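You operate a simulated robot arm through the tools that you are given. There is no shell and no other tool.

You are at the controls of a simulated robot arm. One attempt, no reset.

## Task
Gauge the brown parcel and put it in the tray the gauge names.
Fine: slide the jaw back. Set down upright: what you pick out.

Only the result counts: the job must be done as asked and must still hold three seconds after the hand-in. Knocking over, shifting, dropping, spilling or breaking anything else fails it.

## Robot
A 7-joint arm with a three-finger gripper, fixed in place. Base frame: the origin is on the floor under the middle of its stand, x ahead of it, y to its left, z up; the work surface is at about z = 860. Units: mm, degrees, N and s.
With the tool pointing down near the work surface it reaches from about 480 to 940 mm from the base axis. Its first joint turns from -166.0 to 166.0 degrees. Payload 2.69 kg.
The TCP is the grasp point between the finger pads, 29 mm short of the fingertips. In the tool frame z runs along the fingers and y along their closing line. The gripper opens to 120 mm; its body begins 78 mm behind the TCP.
Orientation is that of the tool frame in the base frame, as [roll, pitch, yaw] about the fixed x, y, z axes, in that order (R = Rz(yaw) Ry(pitch) Rx(roll)). With the fingers straight down and closing along the base's y, the tool's x points along the base's -x, its y along +y and its z along -z.

## Interface
- The arm moves only by the tool send_rows. Its argument "increments" is a list of rows, each an object of numbers (a shift or turn left out is 0, a gripper value left out holds the last): "x", "y", "z": the shift along the base's x, y, z in units of 50 mm (1.0 is 50 mm); "ax", "ay", "az": the turn, a rotation vector about the base's x, y, z in units of 6 degrees (1.0 is 6 degrees); "grip": the finger opening in mm, from 0 to 120. In form: [{"x": .., "y": .., "z": .., "ax": .., "ay": .., "az": .., "grip": ..}, ...]. A call has 1 to 20 rows; each row shifts and turns the commanded pose from where the row before left it. A call with a number of a shift or a turn outside -1 to 1 is refused whole. A row lasts 0.2 s, in which the tool goes at most 50 mm and 8.6 degrees; a call with a longer step from one row to the next is refused whole, and so is a gripper value outside its range. A pose out of reach is approached as far as the arm can. The call stops where the force on the tool passes 40 N (or 10 N more than at its start, if that is more) or the arm is blocked; 0.2 s more then pass. Each finger travels about 136.2 mm/s and halts on what it meets, pressing with about 33 N; the grip force reading is that of the motor and also rises with nothing between the fingers. The clock runs only during rows and for 0.2 s after the last one: add rows that do not move to give the fingers time. It gives the time, the measured TCP pose, the force on the tool (base axes), the opening and the grip force at its end, in the units of the frame above (readings bear some noise), with the torque about the TCP (base axes, N m) and any sound that the robot's microphone picked up.
- Cameras (640 x 400 px; columns grow to the right, rows downward): "scene" is fixed at [395.1, -641.7, 1430.3]; the picture's right is [0.97, -0.26, 0.00], its down [-0.24, -0.90, -0.36] and it looks along [0.09, 0.34, -0.93] (base axes); focal length 214 px, centre (320, 200). "wrist" rides on the gripper at [63, 0, -104] in the tool frame; the picture's right is [0.00, 1.00, 0.00], its down [-0.83, 0.00, -0.56] and it looks along [-0.56, 0.00, 0.83] (tool axes); focal length 275 px, centre (320, 200). There is no depth. A picture from a camera that has moved, and an enlarged one, comes with that camera's place and axes in the base frame and with its lens. The place of the scene camera against the robot may be out by one fixed shift of up to 18 mm in any direction.
- camera(camera): a new picture of that camera. The clock stands still meanwhile.
- raise_lower(by): moves the trunk up (or, below 0, down) by that many mm; the arm rides with it, the base frame stays. It gives what a move gives, with no picture.
- enlarge(camera, box): a new picture of the part [left, top, right, bottom] of that camera's present view, enlarged. The clock stands still meanwhile.
- job_done(): hands the job in; it is judged then, once.

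Places have to be worked out from the pictures, the camera data and where the tool is seen. Open the gripper and draw the arm clear of the work before you hand the job in, unless the task says otherwise.

The tools are called after ">>>" as name(argument=value, ...) on one line, values as JSON. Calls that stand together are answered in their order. send_rows: Moves the arm, as the interface text tells. Its arguments: {"type":"object","properties":{"increments":{"type":"array","items":{"type":"object","properties":{"x":{"type":"number"},"y":{"type":"number"},"z":{"type":"number"},"ax":{"type":"number"},"ay":{"type":"number"},"az":{"type":"number"},"grip":{"type":"number"}}}}},"required":["increments"]} The other tools are called the same way: raise_lower (by) moves the trunk up or down; camera (camera) takes a picture; enlarge (camera, box) takes an enlarged picture of a part of a camera's view; job_done () hands the job in.

At the start:

```text
clock: 0.0
tcp_pos: [355.1, -328.2, 1147.4]
ee_rot: [-179.9, -0.1, -179.9]
ft_force: [-0.2, -0.2, -0.8]
ft_torque: [0.04, -0.01, 0.04]
opening: 119.9
grasp_force: 0.0
trunk travel left (down, up): [-500.0, 86.0]
```

scene: 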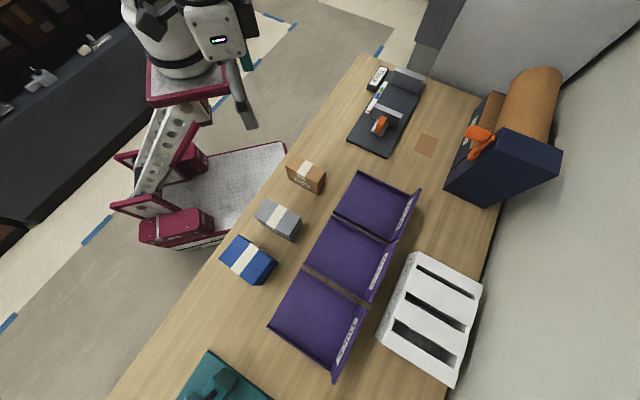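
wrist: 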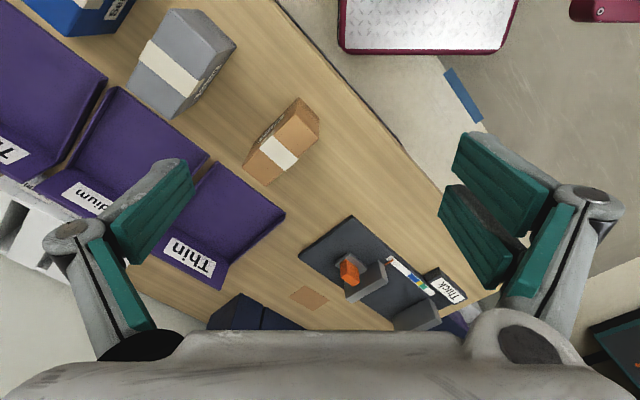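

The scene shows a brown parcel, three purple trays labelled Thin/Medium/…, and a gauge (dark plate with sliding jaw, orange handle). I'll enlarge the key areas to read labels and the gauge.

>>> enlarge(camera="scene", box=[330, 50, 450, 170])

>>> enlarge(camera="scene", box=[210, 140, 430, 380])

>>> enlarge(camera="wrist", box=[290, 200, 490, 340])

>>> enlarge(camera="wrist", box=[0, 60, 330, 290])

```text
3.33 times, centred on (390, 110) of scene
camera zoom: at [395.1, -641.7, 1430.3], right [0.97, -0.26, 0.0], down [-0.24, -0.9, -0.36], along [0.09, 0.34, -0.93], focal length 715 px, centre (87, 500)
```

zoom: 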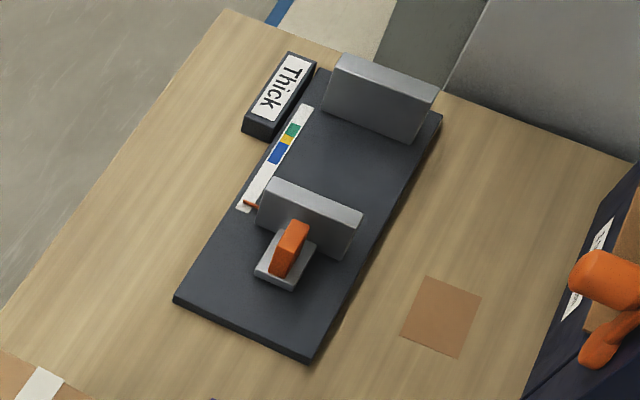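

```text
1.67 times, centred on (320, 260) of scene
camera zoom: at [395.1, -641.7, 1430.3], right [0.97, -0.26, 0.0], down [-0.24, -0.9, -0.36], along [0.09, 0.34, -0.93], focal length 358 px, centre (320, 100)
```

zoom: 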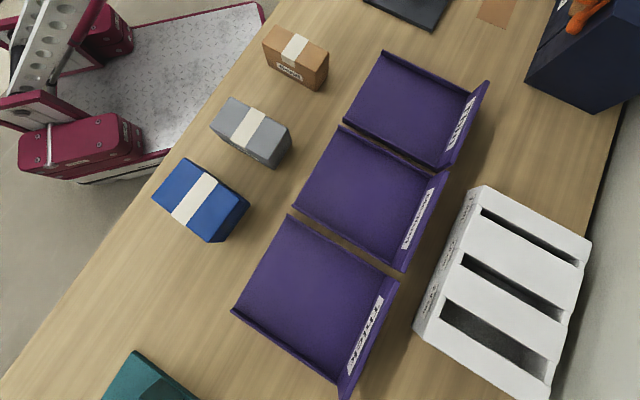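

```text
2.86 times, centred on (390, 270) of wrist
camera zoom: at [292.1, -329.2, 1251.8], right [0.0, 1.0, 0.0], down [0.83, 0.0, 0.56], along [0.56, 0.0, -0.83], focal length 786 px, centre (120, 0)
```

zoom: 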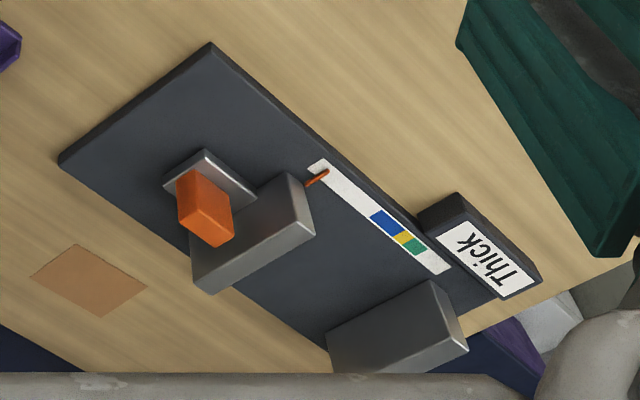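

```text
1.74 times, centred on (165, 175) of wrist
camera zoom: at [292.1, -329.2, 1251.8], right [0.0, 1.0, 0.0], down [0.83, 0.0, 0.56], along [0.56, 0.0, -0.83], focal length 479 px, centre (590, 244)
```

zoom: 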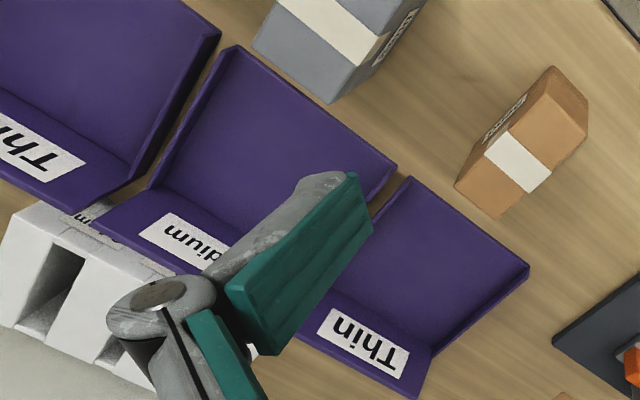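

The gauge (plate with fixed anvil, sliding jaw with orange handle, scale with bands, and a "Thick" plate that may be a display) lies around (735,-215) and the brown parcel around (435,-380). I'll move the wrist camera, staying high, to get a closer look at the gauge.

>>> send_rows(increments=[{"x": 0.8, "y": 0.44}, {"x": 0.8, "y": 0.44}, {"x": 0.8, "y": 0.44}, {"x": 0.8, "y": 0.44}, {"x": 0.8, "y": 0.44}, {}])

>>> camera(camera="wrist")

>>> camera(camera="scene")

```text
clock: 1.4
tcp_pos: [556.0, -217.3, 1147.1]
ee_rot: [180.0, 0.0, 180.0]
ft_force: [-0.1, 0.7, -0.2]
ft_torque: [0.01, 0.01, 0.0]
opening: 120.1
grasp_force: 0.1
trunk travel left (down, up): [-500.0, 86.0]
```

```text
taken
camera wrist: at [492.6, -217.0, 1251.4], right [0.0, 1.0, 0.0], down [0.83, 0.0, 0.56], along [0.56, 0.0, -0.83], focal length 275 px, centre (320, 200)
```

wrist: 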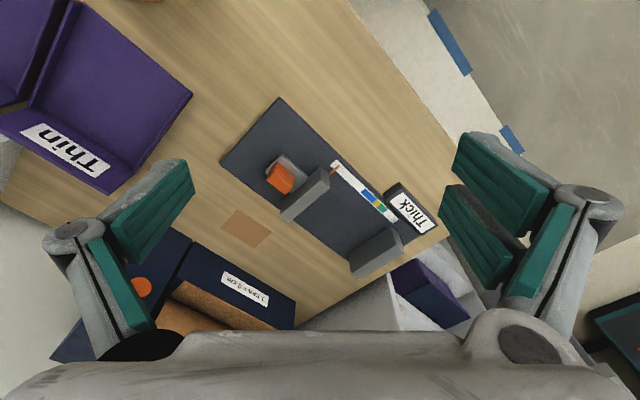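

```text
taken
```

scene: 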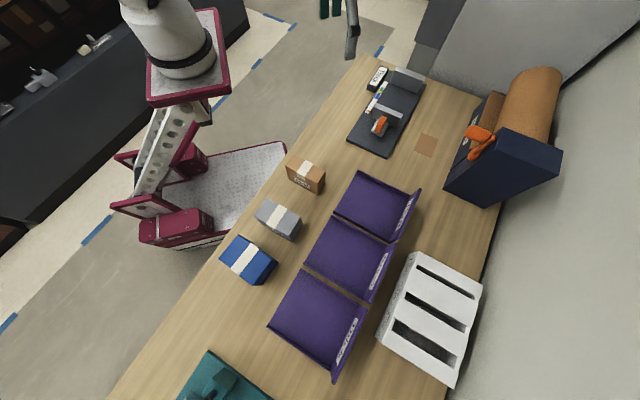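

The gauge is now nearer the centre of the wrist view; I'll enlarge it to measure geometry and read the scale.

>>> enlarge(camera="wrist", box=[210, 90, 450, 290])

>>> enlarge(camera="wrist", box=[310, 150, 440, 250])

>>> enlarge(camera="scene", box=[275, 145, 345, 205])

```text
2.00 times, centred on (330, 190) of wrist
camera zoom: at [492.6, -217.0, 1251.4], right [0.0, 1.0, 0.0], down [0.83, 0.0, 0.56], along [0.56, 0.0, -0.83], focal length 551 px, centre (300, 220)
```

zoom: 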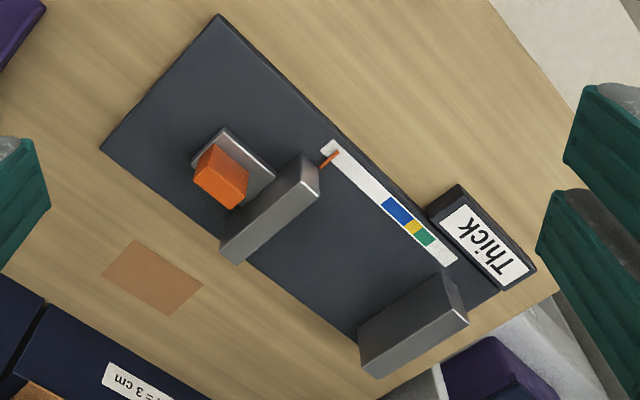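

```text
4.00 times, centred on (375, 200) of wrist
camera zoom: at [492.6, -217.0, 1251.4], right [0.0, 1.0, 0.0], down [0.83, 0.0, 0.56], along [0.56, 0.0, -0.83], focal length 1101 px, centre (100, 200)
```

zoom: 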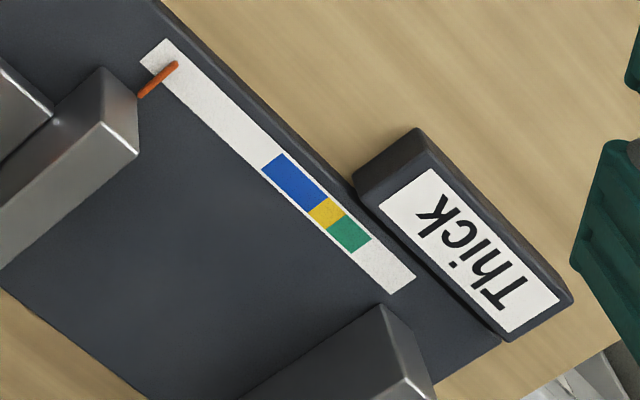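

```text
6.67 times, centred on (310, 175) of scene
camera zoom: at [395.1, -641.7, 1430.3], right [0.97, -0.26, 0.0], down [-0.24, -0.9, -0.36], along [0.09, 0.34, -0.93], focal length 1430 px, centre (387, 367)
```

zoom: 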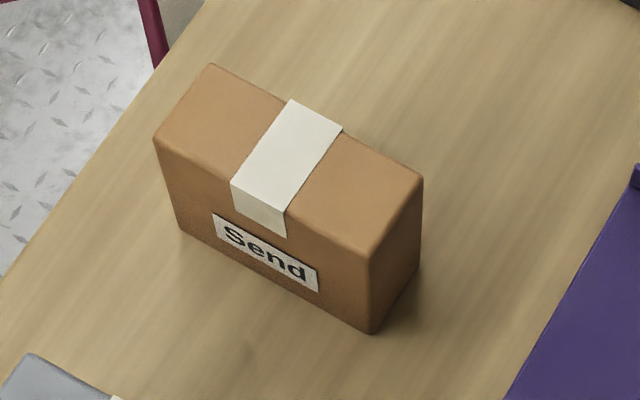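

Geometry estimate: the gauge axis runs along +45° (x=y), jaw–anvil gap ≈150 mm, and the pointer sits at the jaw face; the parcel is about 100×40×77 mm with its 40 mm side along the gauge axis. Next I go back above the parcel with the gripper turned -45° (closing across the 40 mm side) for an accurate look.

>>> send_rows(increments=[{"x": -0.445, "y": -0.265, "z": -0.1, "az": -0.9375}, {"x": -0.445, "y": -0.265, "z": -0.1, "az": -0.9375}, {"x": -0.445, "y": -0.265, "z": -0.1, "az": -0.9375}, {"x": -0.445, "y": -0.265, "z": -0.1, "az": -0.9375}, {"x": -0.445, "y": -0.265, "z": -0.1, "az": -0.9375}, {"x": -0.445, "y": -0.265, "z": -0.1, "az": -0.9375}, {"x": -0.445, "y": -0.265, "z": -0.1, "az": -0.9375}, {"x": -0.445, "y": -0.265, "z": -0.1, "az": -0.9375}, {}])

>>> camera(camera="wrist")

```text
clock: 3.4
tcp_pos: [376.9, -326.1, 1106.2]
ee_rot: [180.0, 0.1, 134.9]
ft_force: [-0.4, 0.0, -1.3]
ft_torque: [-0.01, 0.01, 0.01]
opening: 120.2
grasp_force: 0.0
trunk travel left (down, up): [-500.0, 86.0]
```

```text
taken
camera wrist: at [331.9, -280.0, 1211.3], right [0.7, 0.71, 0.0], down [0.59, -0.59, 0.56], along [0.39, -0.39, -0.83], focal length 275 px, centre (320, 200)
```

wrist: 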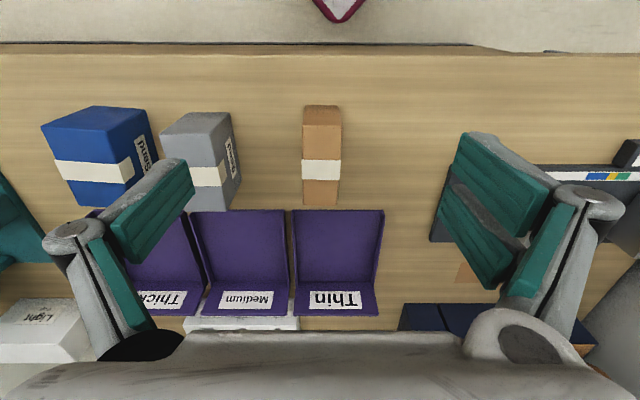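

Clear aligned view: trays left to right Thick, Medium, Thin, with the brown parcel in line with the Thin tray. I'll enlarge the parcel and trays to measure them.

>>> enlarge(camera="wrist", box=[260, 80, 400, 220])

>>> enlarge(camera="wrist", box=[160, 190, 420, 340])

```text
2.86 times, centred on (330, 150) of wrist
camera zoom: at [331.9, -280.0, 1211.3], right [0.7, 0.71, 0.0], down [0.59, -0.59, 0.56], along [0.39, -0.39, -0.83], focal length 786 px, centre (291, 343)
```

zoom: 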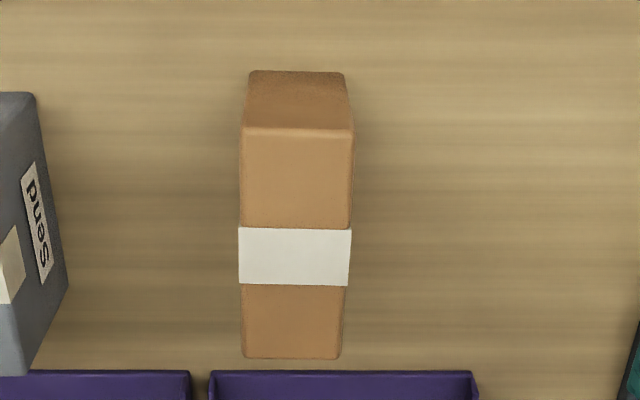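

```text
2.46 times, centred on (290, 265) of wrist
camera zoom: at [331.9, -280.0, 1211.3], right [0.7, 0.71, 0.0], down [0.59, -0.59, 0.56], along [0.39, -0.39, -0.83], focal length 678 px, centre (394, 40)
```

zoom: 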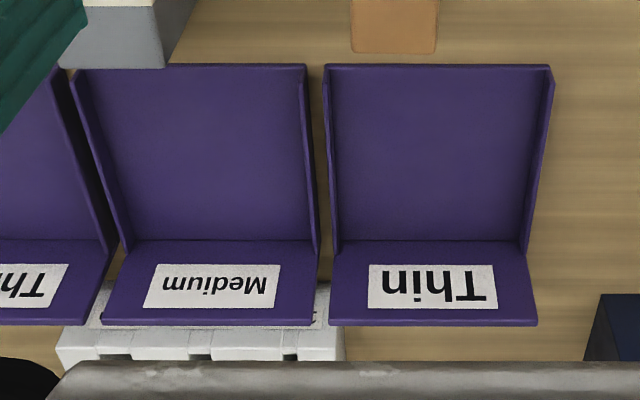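

Parcel centre works out at about (435,-381), top z≈934, size ≈100×40×74; Thin tray ≈ s-centred at (584,-495). I'll set the opening to 80 mm and move directly above the parcel, stopping with fingertips well clear above it to check alignment.

>>> send_rows(increments=[{"x": 0.39, "y": -0.37, "z": -0.32, "grip": 80}, {"x": 0.39, "y": -0.37, "z": -0.32}, {"x": 0.38, "y": -0.36, "z": -0.64}, {"z": -0.64}, {}])

>>> camera(camera="wrist")

>>> camera(camera="scene")

```text
clock: 4.6
tcp_pos: [436.4, -378.6, 1011.4]
ee_rot: [-180.0, -0.1, 135.0]
ft_force: [0.1, 0.3, 0.3]
ft_torque: [0.02, 0.04, 0.01]
opening: 80.1
grasp_force: 0.1
trunk travel left (down, up): [-500.0, 86.0]
```

```text
taken
camera wrist: at [391.2, -334.8, 1115.8], right [0.7, 0.71, 0.0], down [0.59, -0.58, 0.56], along [0.4, -0.39, -0.83], focal length 275 px, centre (320, 200)
```

wrist: 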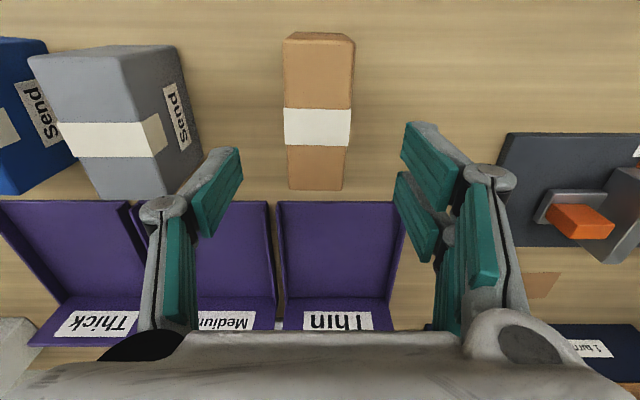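

```text
taken
```

scene: 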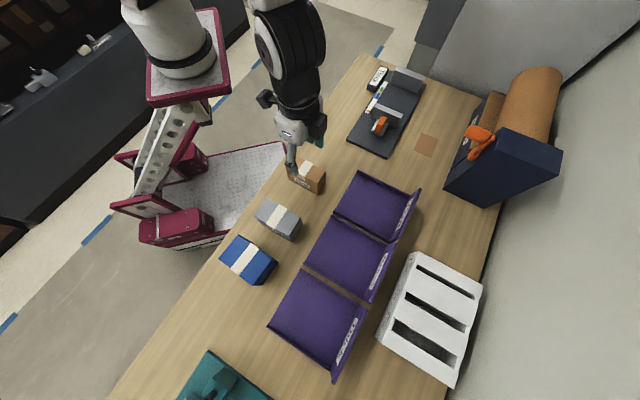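

The parcel sits about 4 mm toward the gray box from the gripper centre line and is turned about 1.5°. I correct for that and descend to z≈898 with the fingers straddling the 40 mm side.

>>> send_rows(increments=[{"x": -0.055, "y": -0.055, "az": -0.25}, {"z": -0.45}, {"z": -0.45}, {"z": -0.45}, {"z": -0.45}, {"z": -0.45}, {}])

>>> camera(camera="wrist")

```text
clock: 6.2
tcp_pos: [432.9, -382.9, 898.1]
ee_rot: [180.0, 0.0, 133.4]
ft_force: [1.3, -0.6, -0.6]
ft_torque: [0.04, -0.01, 0.0]
opening: 80.1
grasp_force: 0.0
trunk travel left (down, up): [-500.0, 86.0]
```

```text
taken
camera wrist: at [389.1, -336.6, 1002.8], right [0.72, 0.69, 0.0], down [0.57, -0.6, 0.56], along [0.38, -0.4, -0.83], focal length 275 px, centre (320, 200)
```

wrist: 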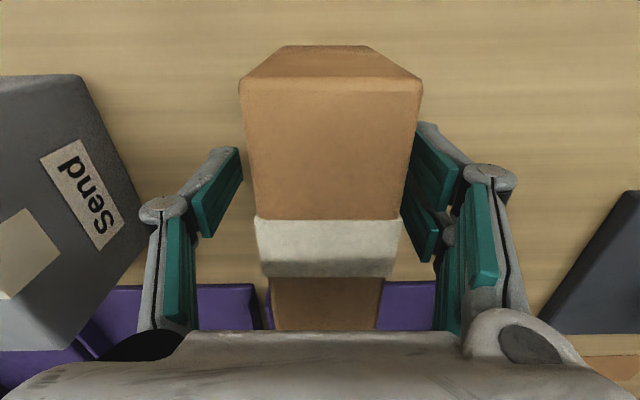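

The fingers straddle the parcel with no contact. I now close the gripper and give it time.

>>> send_rows(increments=[{"grip": 25}, {}, {}, {}])

>>> camera(camera="wrist")

```text
clock: 7.2
tcp_pos: [431.8, -382.9, 899.3]
ee_rot: [-179.9, 0.0, 133.5]
ft_force: [0.2, -0.1, -0.4]
ft_torque: [0.02, -0.05, 0.0]
opening: 41.4
grasp_force: 33.0
trunk travel left (down, up): [-500.0, 86.0]
```

```text
taken
camera wrist: at [389.1, -336.7, 1003.0], right [0.72, 0.69, 0.0], down [0.58, -0.6, 0.56], along [0.38, -0.4, -0.83], focal length 275 px, centre (320, 200)
```

wrist: 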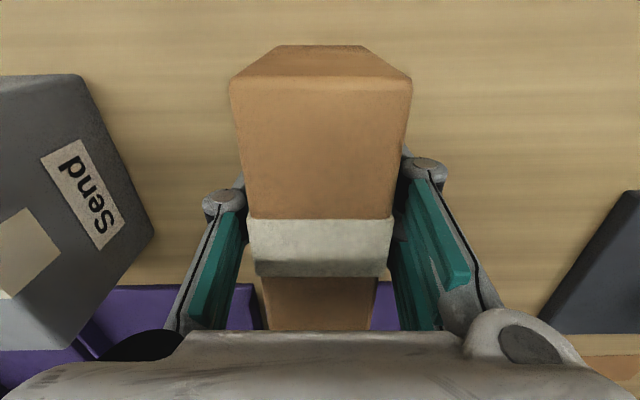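

Holding the parcel: opening 41.4 mm, 33 N. I lift it straight up to z≈1030.

>>> send_rows(increments=[{"z": 0.4}, {"z": 0.6}, {"z": 0.8}, {"z": 0.8}, {}])

```text
clock: 8.4
tcp_pos: [433.8, -382.2, 1029.1]
ee_rot: [180.0, 0.0, 133.6]
ft_force: [-0.1, 0.1, -1.6]
ft_torque: [0.01, 0.01, 0.07]
opening: 41.5
grasp_force: 32.6
trunk travel left (down, up): [-500.0, 86.0]
```

The parcel is lifted (about 1.5 N). Now I carry it high over to above the gauge gap centre, about (786,-183), turning back to yaw 135.

>>> send_rows(increments=[{"x": 0.5, "y": 0.28, "az": 0.06}, {"x": 0.75, "y": 0.42, "az": 0.06}, {"x": 0.75, "y": 0.42, "az": 0.06}, {"x": 0.75, "y": 0.42, "az": 0.06}, {"x": 0.75, "y": 0.42}, {"x": 0.75, "y": 0.42}, {"x": 0.75, "y": 0.42}, {"x": 0.75, "y": 0.42}, {"x": 0.75, "y": 0.42}, {"x": 0.54, "y": 0.34}, {}, {}])

>>> camera(camera="wrist")

>>> enlarge(camera="scene", box=[330, 30, 450, 170])

```text
clock: 11.0
tcp_pos: [784.8, -182.8, 1029.6]
ee_rot: [180.0, 0.0, 135.0]
ft_force: [0.2, 0.1, -2.2]
ft_torque: [0.0, 0.03, -0.02]
opening: 41.2
grasp_force: 32.9
trunk travel left (down, up): [-500.0, 86.0]
```

```text
taken
camera wrist: at [740.3, -138.8, 1133.4], right [0.7, 0.71, 0.0], down [0.59, -0.59, 0.56], along [0.39, -0.39, -0.83], focal length 275 px, centre (320, 200)
```

wrist: 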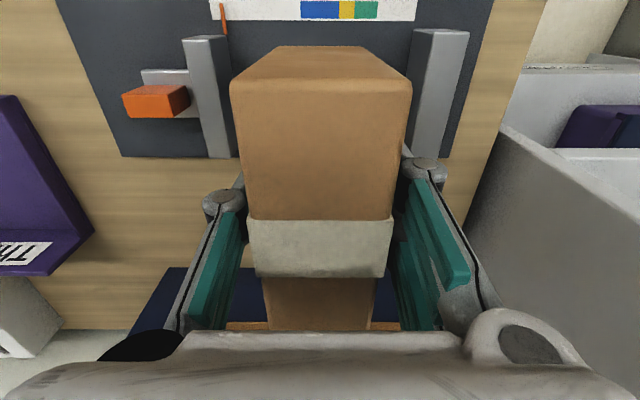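

```text
2.86 times, centred on (390, 100) of scene
camera zoom: at [395.1, -641.7, 1430.3], right [0.97, -0.26, 0.0], down [-0.24, -0.9, -0.36], along [0.09, 0.34, -0.93], focal length 613 px, centre (120, 486)
```

zoom: 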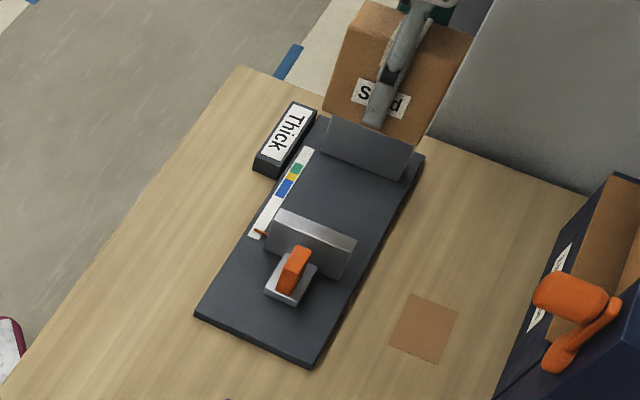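

The parcel hangs over the gap between jaw (left) and anvil (right). I'll enlarge the wrist view to check clearances before lowering.

>>> enlarge(camera="wrist", box=[100, 0, 260, 170])

>>> enlarge(camera="wrist", box=[380, 0, 540, 170])

```text
2.35 times, centred on (180, 85) of wrist
camera zoom: at [740.3, -138.8, 1133.4], right [0.7, 0.71, 0.0], down [0.59, -0.59, 0.56], along [0.39, -0.39, -0.83], focal length 648 px, centre (649, 471)
```

zoom: 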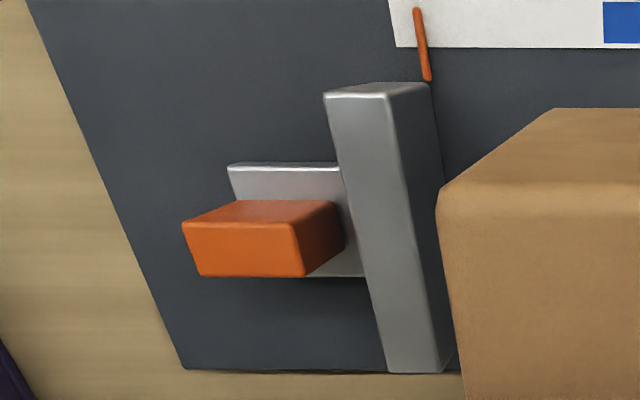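

```text
2.35 times, centred on (460, 85) of wrist
camera zoom: at [740.3, -138.8, 1133.4], right [0.7, 0.71, 0.0], down [0.59, -0.59, 0.56], along [0.39, -0.39, -0.83], focal length 648 px, centre (-9, 471)
```

zoom: 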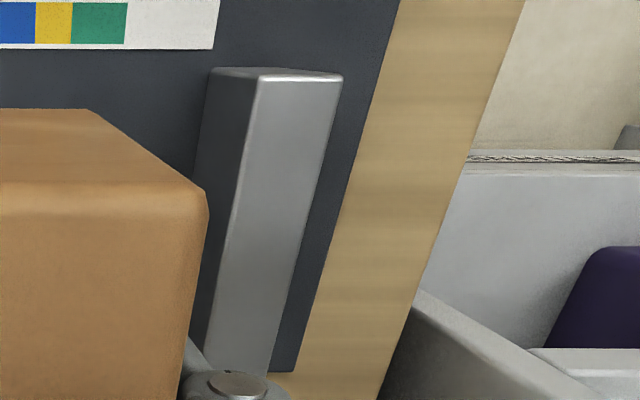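

Jaw face is at s≈350, anvil face at s≈500 (gap ≈150 mm, jaw ≈40 mm tall), and the parcel is centred in it. I shift it 4 mm outward to clear the pointer and lower to just above the plate.

>>> send_rows(increments=[{"x": 0.056, "y": -0.056}, {"z": -0.5}, {"z": -0.5}, {"z": -0.5}, {"z": -0.4}, {"z": -0.15}, {}])

>>> enlarge(camera="scene", box=[330, 30, 450, 170])

>>> camera(camera="wrist")

```text
clock: 12.6
tcp_pos: [787.7, -187.1, 927.0]
ee_rot: [180.0, 0.0, 135.0]
ft_force: [-0.9, -0.1, -1.6]
ft_torque: [0.0, -0.02, -0.01]
opening: 41.7
grasp_force: 32.5
trunk travel left (down, up): [-500.0, 86.0]
```

```text
2.86 times, centred on (390, 100) of scene
camera zoom: at [395.1, -641.7, 1430.3], right [0.97, -0.26, 0.0], down [-0.24, -0.9, -0.36], along [0.09, 0.34, -0.93], focal length 613 px, centre (120, 486)
```

zoom: 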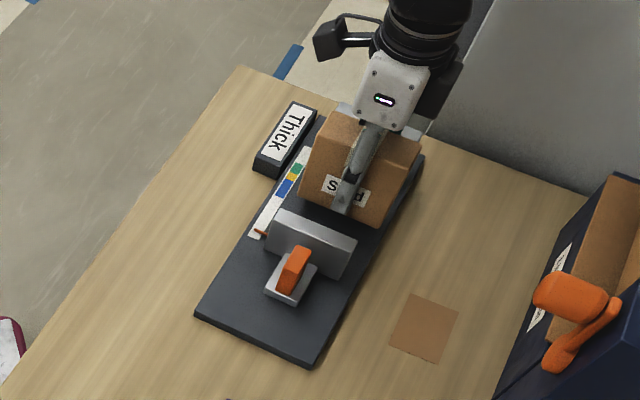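

```text
taken
camera wrist: at [742.9, -142.1, 1030.6], right [0.7, 0.71, 0.0], down [0.59, -0.59, 0.56], along [0.39, -0.39, -0.83], focal length 275 px, centre (320, 200)
```

wrist: 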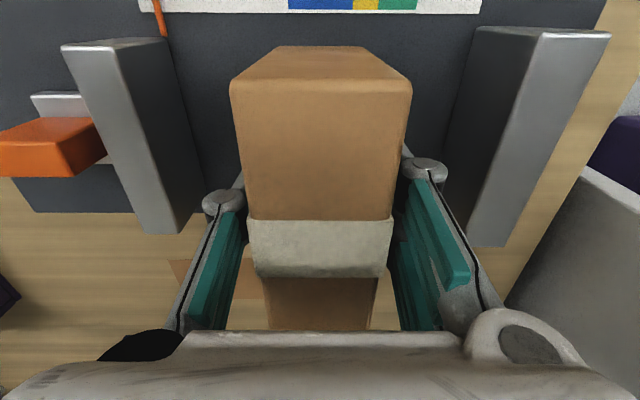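

Centred with clear space on both sides. Lowering slowly in small steps to feel the plate.

>>> send_rows(increments=[{"z": -0.06}, {"z": -0.06}, {"z": -0.06}, {"z": -0.04}, {}])

```text
clock: 13.8
tcp_pos: [786.7, -185.2, 915.4]
ee_rot: [179.9, 0.0, 135.0]
ft_force: [-0.8, -0.7, -1.5]
ft_torque: [0.0, 0.01, 0.0]
opening: 41.4
grasp_force: 33.3
trunk travel left (down, up): [-500.0, 86.0]
```

No contact yet at z≈915; continuing down in 1 mm-scale steps.

>>> send_rows(increments=[{"z": -0.03}, {"z": -0.03}, {}])

```text
clock: 14.6
tcp_pos: [788.1, -186.0, 912.0]
ee_rot: [-179.9, 0.0, 135.0]
ft_force: [0.2, 0.2, -1.1]
ft_torque: [0.0, -0.03, -0.02]
opening: 41.3
grasp_force: 33.4
trunk travel left (down, up): [-500.0, 86.0]
```

Still no contact force (z≈912). One more small step.

>>> send_rows(increments=[{"z": -0.03}, {"z": -0.02}, {}])

```text
clock: 15.4
tcp_pos: [787.8, -186.2, 910.3]
ee_rot: [-180.0, 0.0, 134.9]
ft_force: [-1.5, 1.6, 10.0]
ft_torque: [0.35, 0.36, 0.0]
opening: 41.5
grasp_force: 33.0
trunk travel left (down, up): [-500.0, 86.0]
```

Contact with the plate at z≈910 (10 N). I release by opening to 72 mm, then check before rising.

>>> send_rows(increments=[{"z": 0.02}, {"grip": 72}, {}, {}])

>>> camera(camera="wrist")

```text
clock: 16.4
tcp_pos: [787.6, -186.4, 910.4]
ee_rot: [-180.0, 0.0, 135.0]
ft_force: [0.3, 0.2, -0.6]
ft_torque: [0.04, 0.0, 0.0]
opening: 72.0
grasp_force: 0.1
trunk travel left (down, up): [-500.0, 86.0]
```

```text
taken
camera wrist: at [742.9, -141.7, 1015.0], right [0.7, 0.71, 0.0], down [0.59, -0.59, 0.56], along [0.39, -0.39, -0.83], focal length 275 px, centre (320, 200)
```

wrist: 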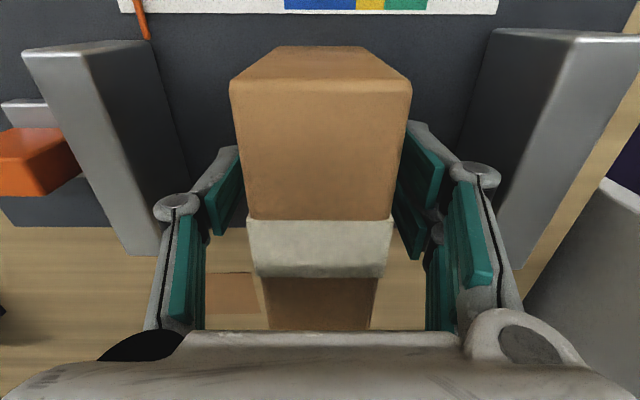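

The parcel stands freely between jaw and anvil. I rise straight up, clear of it.

>>> send_rows(increments=[{"z": 0.3}, {"z": 0.6}, {"z": 0.8}, {"z": 0.8}, {}])

>>> camera(camera="wrist")

>>> enlarge(camera="scene", box=[330, 30, 450, 170])

```text
clock: 17.6
tcp_pos: [787.9, -187.0, 1036.5]
ee_rot: [-180.0, 0.0, 134.9]
ft_force: [-1.0, 0.5, 0.7]
ft_torque: [-0.02, 0.02, -0.02]
opening: 72.1
grasp_force: 0.1
trunk travel left (down, up): [-500.0, 86.0]
```

```text
taken
camera wrist: at [742.8, -141.2, 1141.0], right [0.7, 0.71, 0.0], down [0.59, -0.59, 0.56], along [0.39, -0.39, -0.83], focal length 275 px, centre (320, 200)
```

wrist: 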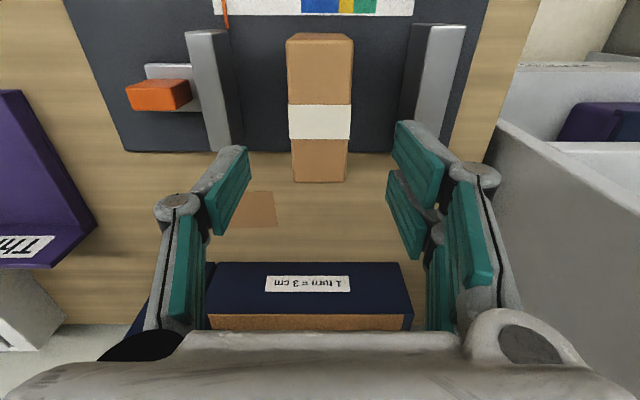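

```text
2.86 times, centred on (390, 100) of scene
camera zoom: at [395.1, -641.7, 1430.3], right [0.97, -0.26, 0.0], down [-0.24, -0.9, -0.36], along [0.09, 0.34, -0.93], focal length 613 px, centre (120, 486)
```

zoom: 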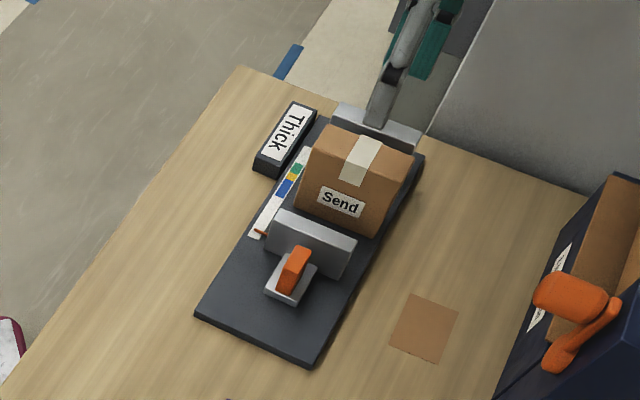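

The parcel stands upright on the gauge. Now I turn the gripper +90° (closing across the knob's narrow 16 mm width) and move over the orange knob at about (687,-275), staying high.

>>> send_rows(increments=[{"x": -0.135, "y": -0.117, "az": 1}, {"x": -0.135, "y": -0.117, "az": 1}, {"x": -0.135, "y": -0.117, "az": 1}, {"x": -0.135, "y": -0.117, "az": 1}, {"x": -0.135, "y": -0.117, "az": 1}, {"x": -0.135, "y": -0.117, "az": 1}, {"x": -0.135, "y": -0.117, "az": 1}, {"x": -0.135, "y": -0.117, "az": 1}, {"x": -0.135, "y": -0.117, "az": 1}, {"x": -0.135, "y": -0.117, "az": 1}, {"x": -0.135, "y": -0.117, "az": 1}, {"x": -0.135, "y": -0.117, "az": 1}, {"x": -0.135, "y": -0.117, "az": 1}, {"x": -0.135, "y": -0.117, "az": 1}, {"x": -0.135, "y": -0.117, "az": 1}, {"grip": 64}, {}])

>>> camera(camera="wrist")

>>> camera(camera="scene")

```text
clock: 21.2
tcp_pos: [687.1, -275.7, 1037.1]
ee_rot: [180.0, -0.1, -135.0]
ft_force: [0.3, -0.9, -0.4]
ft_torque: [-0.01, 0.0, 0.0]
opening: 64.1
grasp_force: 0.1
trunk travel left (down, up): [-500.0, 86.0]
```

```text
taken
camera wrist: at [642.1, -319.5, 1140.8], right [-0.71, 0.7, 0.0], down [0.59, 0.59, 0.56], along [0.39, 0.39, -0.83], focal length 275 px, centre (320, 200)
```

wrist: 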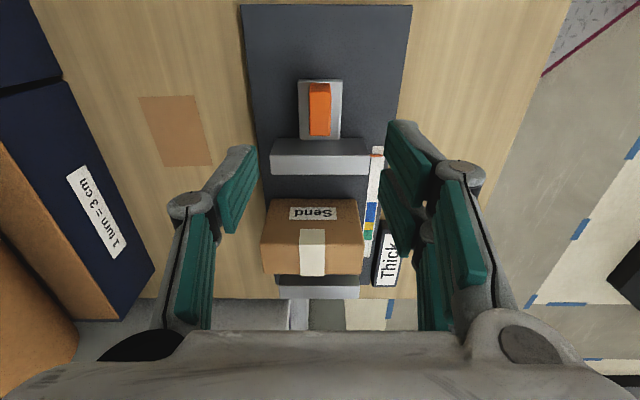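

```text
taken
```

scene: 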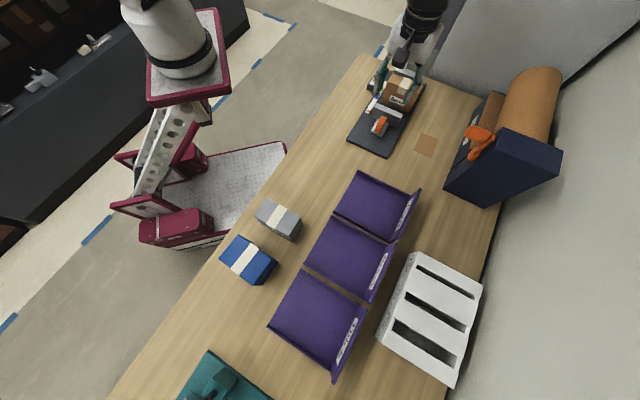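

Orientation reached; the knob is directly in view, ahead of the TCP in the picture. I'll enlarge it to fix its centre and height.

>>> enlarge(camera="wrist", box=[240, 60, 440, 200])

>>> enlarge(camera="wrist", box=[250, 190, 420, 310])

```text
2.86 times, centred on (340, 130) of wrist
camera zoom: at [642.1, -319.5, 1140.8], right [-0.71, 0.7, 0.0], down [0.59, 0.59, 0.56], along [0.39, 0.39, -0.83], focal length 786 px, centre (263, 400)
```

zoom: 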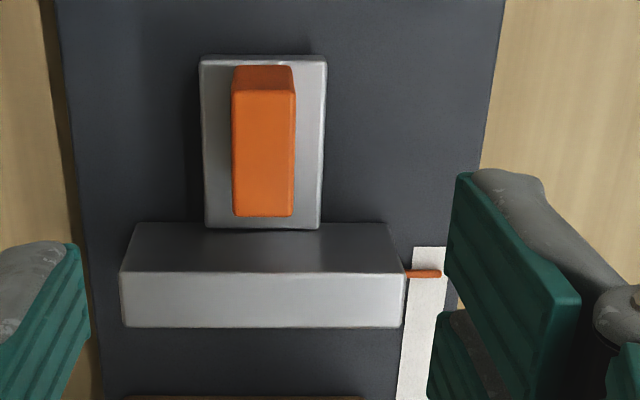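

```text
3.33 times, centred on (335, 250) of wrist
camera zoom: at [642.1, -319.5, 1140.8], right [-0.71, 0.7, 0.0], down [0.59, 0.59, 0.56], along [0.39, 0.39, -0.83], focal length 918 px, centre (270, 33)
```

zoom: 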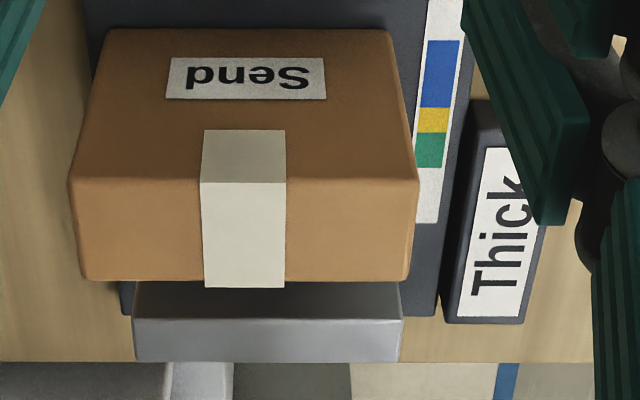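

Knob centre ≈(s 294.5, q 680), top z≈920, carriage top z≈886; TCP is aligned within 1 mm. I descend to z≈950 first (fingertips astride the knob top) and check.

>>> send_rows(increments=[{"z": -0.5}, {"z": -0.5}, {"z": -0.5}, {"z": -0.24}, {}])

>>> camera(camera="wrist")

>>> enlarge(camera="scene", box=[330, 50, 450, 170])

```text
clock: 22.4
tcp_pos: [685.9, -274.8, 948.3]
ee_rot: [180.0, 0.0, -135.0]
ft_force: [0.3, 0.9, -0.4]
ft_torque: [-0.01, 0.01, -0.02]
opening: 63.9
grasp_force: 0.0
trunk travel left (down, up): [-500.0, 86.0]
```

```text
taken
camera wrist: at [641.6, -319.3, 1053.4], right [-0.71, 0.7, 0.0], down [0.59, 0.59, 0.56], along [0.39, 0.39, -0.83], focal length 275 px, centre (320, 200)
```

wrist: 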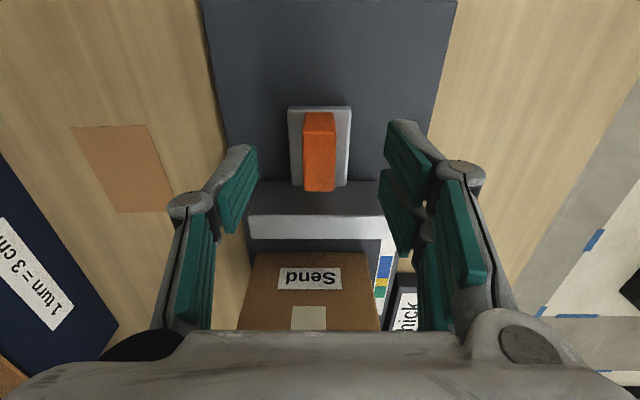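

```text
3.33 times, centred on (390, 110) of scene
camera zoom: at [395.1, -641.7, 1430.3], right [0.97, -0.26, 0.0], down [-0.24, -0.9, -0.36], along [0.09, 0.34, -0.93], focal length 715 px, centre (87, 500)
```

zoom: 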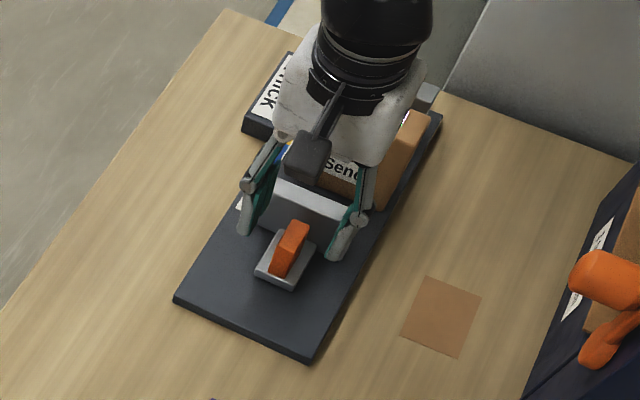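

The fingers straddle the knob and the finger pair clears the jaw's back by about 10 mm. I shift 2 mm back for margin and descend to z≈920 with fine steps.

>>> send_rows(increments=[{"x": -0.02, "y": -0.02, "z": -0.1}, {"z": -0.15}, {"z": -0.15}, {"z": -0.1}, {"z": -0.06}, {}])

>>> camera(camera="wrist")

>>> enlarge(camera="scene", box=[340, 80, 420, 160])

```text
clock: 23.8
tcp_pos: [685.0, -276.9, 919.9]
ee_rot: [-180.0, 0.1, -135.0]
ft_force: [0.4, -0.4, -0.1]
ft_torque: [0.02, 0.01, -0.04]
opening: 63.9
grasp_force: 0.1
trunk travel left (down, up): [-500.0, 86.0]
```

```text
taken
camera wrist: at [640.4, -320.6, 1025.6], right [-0.71, 0.7, 0.0], down [0.59, 0.59, 0.56], along [0.39, 0.39, -0.83], focal length 275 px, centre (320, 200)
```

wrist: 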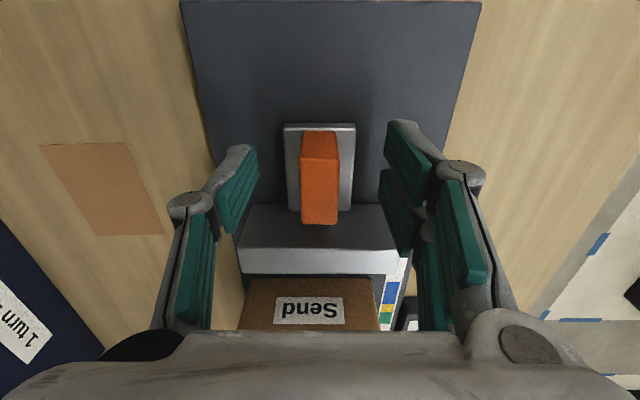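

```text
5.00 times, centred on (380, 120) of scene
camera zoom: at [395.1, -641.7, 1430.3], right [0.97, -0.26, 0.0], down [-0.24, -0.9, -0.36], along [0.09, 0.34, -0.93], focal length 1072 px, centre (20, 600)
```

zoom: 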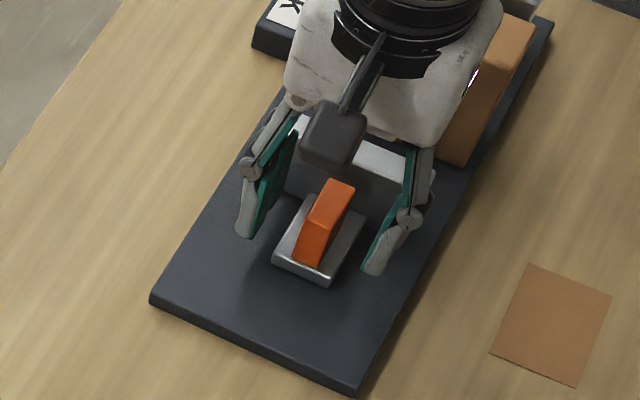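

Fingers straddle the knob without contact. Closing on it in stages.

>>> send_rows(increments=[{"grip": 40}, {"grip": 25}, {"grip": 10}, {}, {}])

>>> camera(camera="wrist")

>>> enlarge(camera="scene", box=[340, 60, 440, 160])

```text
clock: 25.0
tcp_pos: [685.2, -276.6, 921.6]
ee_rot: [180.0, 0.0, -135.1]
ft_force: [2.1, -0.8, -1.1]
ft_torque: [0.01, -0.13, 0.19]
opening: 17.8
grasp_force: 43.3
trunk travel left (down, up): [-500.0, 86.0]
```

```text
taken
camera wrist: at [640.6, -320.8, 1025.7], right [-0.71, 0.7, 0.0], down [0.59, 0.59, 0.56], along [0.39, 0.39, -0.83], focal length 275 px, centre (320, 200)
```

wrist: 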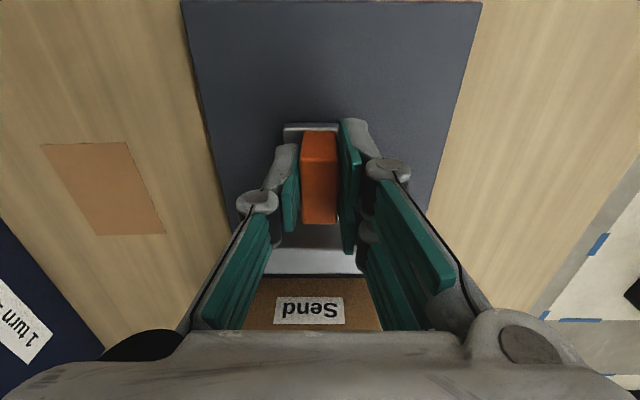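

```text
4.00 times, centred on (390, 110) of scene
camera zoom: at [395.1, -641.7, 1430.3], right [0.97, -0.26, 0.0], down [-0.24, -0.9, -0.36], along [0.09, 0.34, -0.93], focal length 858 px, centre (40, 560)
```

zoom: 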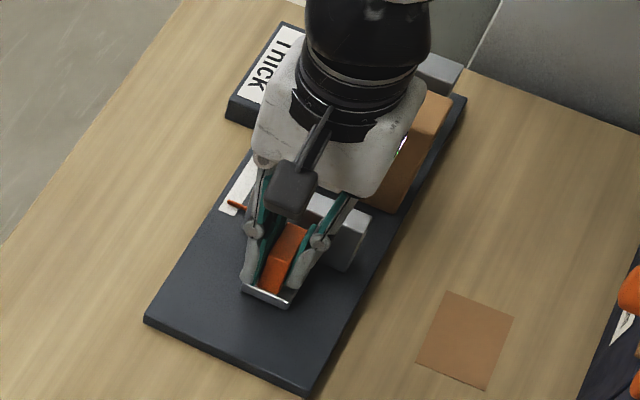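

Knob held at 17.8 mm. I slide the jaw toward the anvil, first 45 mm (up to just before the parcel), watching the force.

>>> send_rows(increments=[{"x": 0.0707, "y": 0.0707}, {"x": 0.1414, "y": 0.1414}, {"x": 0.1414, "y": 0.1414}, {"x": 0.1414, "y": 0.1414}, {"x": 0.1414, "y": 0.1414}, {}])

>>> camera(camera="wrist")

>>> enlarge(camera="scene", box=[340, 60, 440, 160])

```text
clock: 26.4
tcp_pos: [717.4, -244.2, 921.3]
ee_rot: [-180.0, 0.0, -135.0]
ft_force: [-0.7, -0.2, 10.4]
ft_torque: [-0.51, 0.61, 0.13]
opening: 17.9
grasp_force: 43.0
trunk travel left (down, up): [-500.0, 86.0]
```

```text
taken
camera wrist: at [673.0, -288.4, 1025.7], right [-0.71, 0.7, 0.0], down [0.58, 0.59, 0.56], along [0.39, 0.39, -0.83], focal length 275 px, centre (320, 200)
```

wrist: 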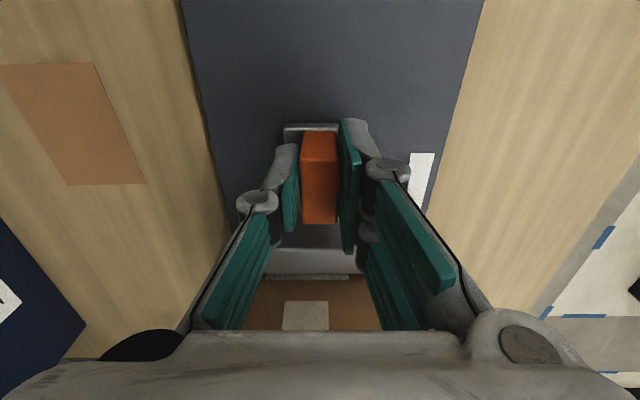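

```text
4.00 times, centred on (390, 110) of scene
camera zoom: at [395.1, -641.7, 1430.3], right [0.97, -0.26, 0.0], down [-0.24, -0.9, -0.36], along [0.09, 0.34, -0.93], focal length 858 px, centre (40, 560)
```

zoom: 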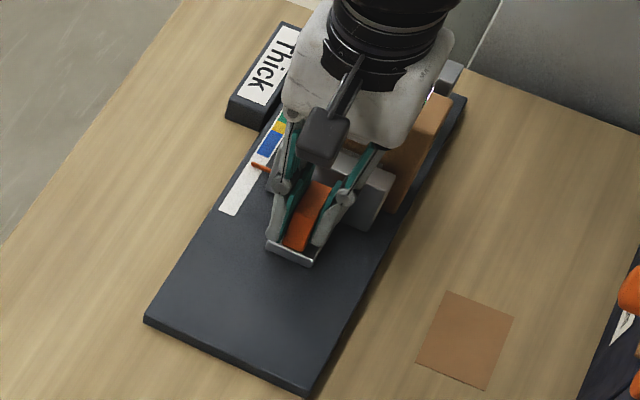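

The jaw slides smoothly (z force ~10 N, still small). Continuing 50 mm, which will bring the jaw onto the parcel and push it toward the anvil, at a slower pace.

>>> send_rows(increments=[{"x": 0.0707, "y": 0.0707}, {"x": 0.0707, "y": 0.0707}, {"x": 0.0707, "y": 0.0707}, {"x": 0.0707, "y": 0.0707}, {"x": 0.0707, "y": 0.0707}, {"x": 0.0707, "y": 0.0707}, {}])

>>> enlarge(camera="scene", box=[340, 60, 440, 160])

```text
clock: 28.0
tcp_pos: [737.3, -224.7, 921.5]
ee_rot: [-179.9, 0.0, -135.0]
ft_force: [2.6, -4.7, 12.7]
ft_torque: [-0.14, 0.01, 0.17]
opening: 17.8
grasp_force: 43.1
trunk travel left (down, up): [-500.0, 86.0]
```

```text
4.00 times, centred on (390, 110) of scene
camera zoom: at [395.1, -641.7, 1430.3], right [0.97, -0.26, 0.0], down [-0.24, -0.9, -0.36], along [0.09, 0.34, -0.93], focal length 858 px, centre (40, 560)
```

zoom: 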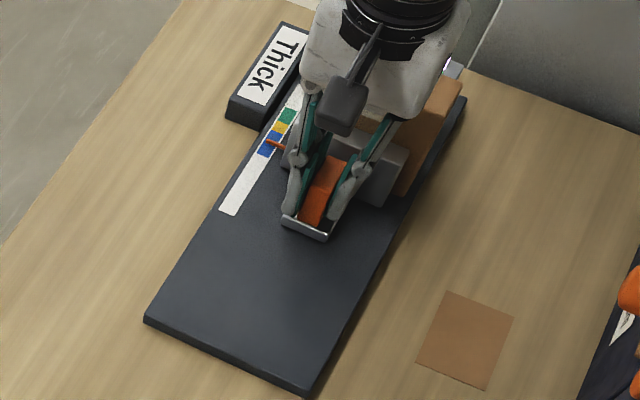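

The jaw is now pushing the parcel (travel ≈73 mm, forces small). Continuing slowly toward the anvil.

>>> send_rows(increments=[{"x": 0.0707, "y": 0.0707}, {"x": 0.0707, "y": 0.0707}, {"x": 0.0707, "y": 0.0707}, {"x": 0.0707, "y": 0.0707}, {"x": 0.0707, "y": 0.0707}, {"x": 0.0707, "y": 0.0707}, {}])

>>> enlarge(camera="scene", box=[340, 60, 440, 160])

>>> camera(camera="wrist")

```text
clock: 29.6
tcp_pos: [758.8, -203.8, 921.2]
ee_rot: [-179.9, 0.0, -135.0]
ft_force: [6.1, -8.2, 15.4]
ft_torque: [-0.57, 0.24, 0.16]
opening: 17.5
grasp_force: 43.2
trunk travel left (down, up): [-500.0, 86.0]
```

```text
4.00 times, centred on (390, 110) of scene
camera zoom: at [395.1, -641.7, 1430.3], right [0.97, -0.26, 0.0], down [-0.24, -0.9, -0.36], along [0.09, 0.34, -0.93], focal length 858 px, centre (40, 560)
```

zoom: 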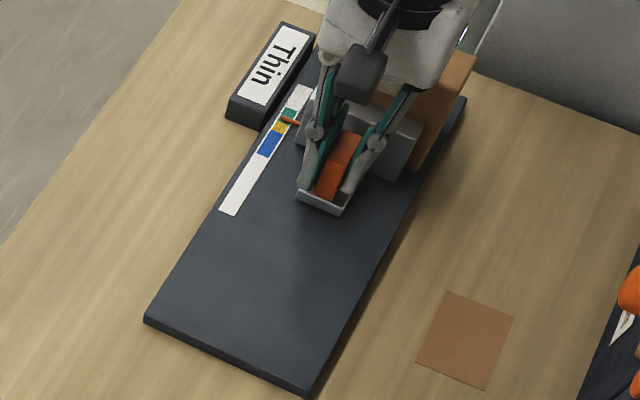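

```text
taken
camera wrist: at [714.4, -246.8, 1025.6], right [-0.71, 0.7, 0.0], down [0.58, 0.59, 0.56], along [0.39, 0.39, -0.83], focal length 275 px, centre (320, 200)
```

wrist: 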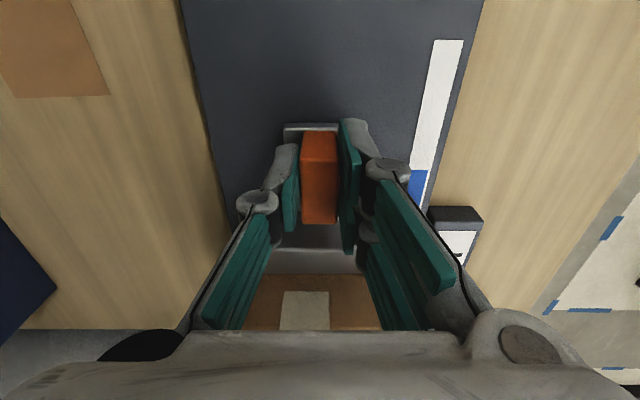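

The display has changed to "Thin" as the pointer enters the green band (gap ≈47 mm). I continue in ~2 mm steps until the jaw firmly clamps the parcel against the anvil for a true reading.

>>> send_rows(increments=[{"x": 0.0354, "y": 0.0354}, {"x": 0.0283, "y": 0.0283}, {"x": 0.0141, "y": 0.0141}, {}])

```text
clock: 30.6
tcp_pos: [760.7, -200.5, 922.8]
ee_rot: [179.9, -0.1, -135.1]
ft_force: [-0.9, -16.2, 14.7]
ft_torque: [0.08, -0.41, 0.14]
opening: 17.7
grasp_force: 43.3
trunk travel left (down, up): [-500.0, 86.0]
```

A resisting force of about 12 N along the slide axis shows the jaw meeting the parcel against the anvil. I check the pictures.

>>> enlarge(camera="scene", box=[350, 55, 430, 135])

>>> camera(camera="wrist")

```text
5.00 times, centred on (390, 95) of scene
camera zoom: at [395.1, -641.7, 1430.3], right [0.97, -0.26, 0.0], down [-0.24, -0.9, -0.36], along [0.09, 0.34, -0.93], focal length 1072 px, centre (-30, 725)
```

zoom: 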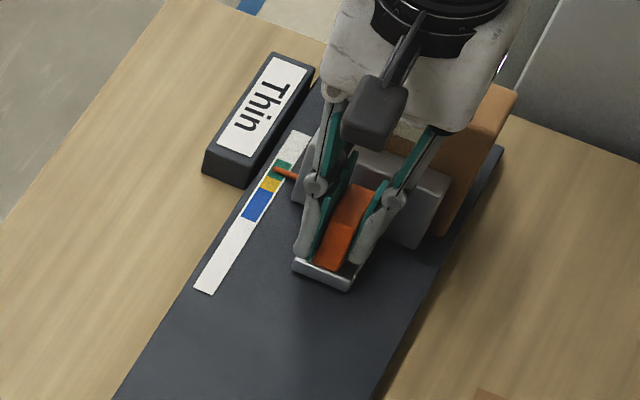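

```text
taken
camera wrist: at [717.1, -244.2, 1025.7], right [-0.71, 0.71, 0.0], down [0.59, 0.59, 0.55], along [0.39, 0.39, -0.83], focal length 275 px, centre (320, 200)
```

wrist: 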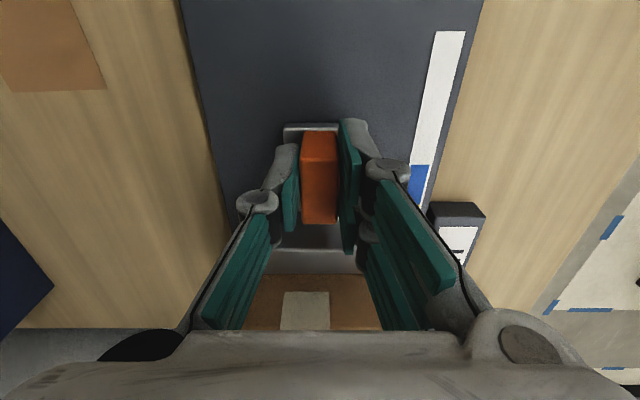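

The display reads "Thin" with the pointer in the green band. One last 2 mm nudge to confirm it is really clamped.

>>> send_rows(increments=[{"x": 0.0141, "y": 0.0141}, {"x": 0.0141, "y": 0.0141}, {}])

>>> enlarge(camera="scene", box=[350, 55, 430, 135])

```text
clock: 31.4
tcp_pos: [762.5, -200.2, 921.4]
ee_rot: [180.0, -0.1, -135.0]
ft_force: [-12.0, -25.9, 17.0]
ft_torque: [-0.57, 0.21, 0.22]
opening: 17.7
grasp_force: 43.5
trunk travel left (down, up): [-500.0, 86.0]
```

```text
5.00 times, centred on (390, 95) of scene
camera zoom: at [395.1, -641.7, 1430.3], right [0.97, -0.26, 0.0], down [-0.24, -0.9, -0.36], along [0.09, 0.34, -0.93], focal length 1072 px, centre (-30, 725)
```

zoom: 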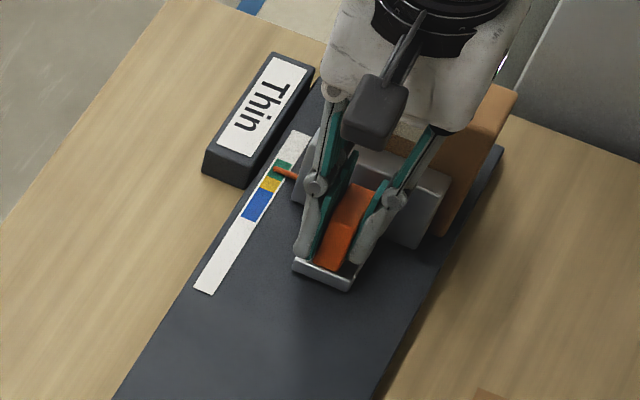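

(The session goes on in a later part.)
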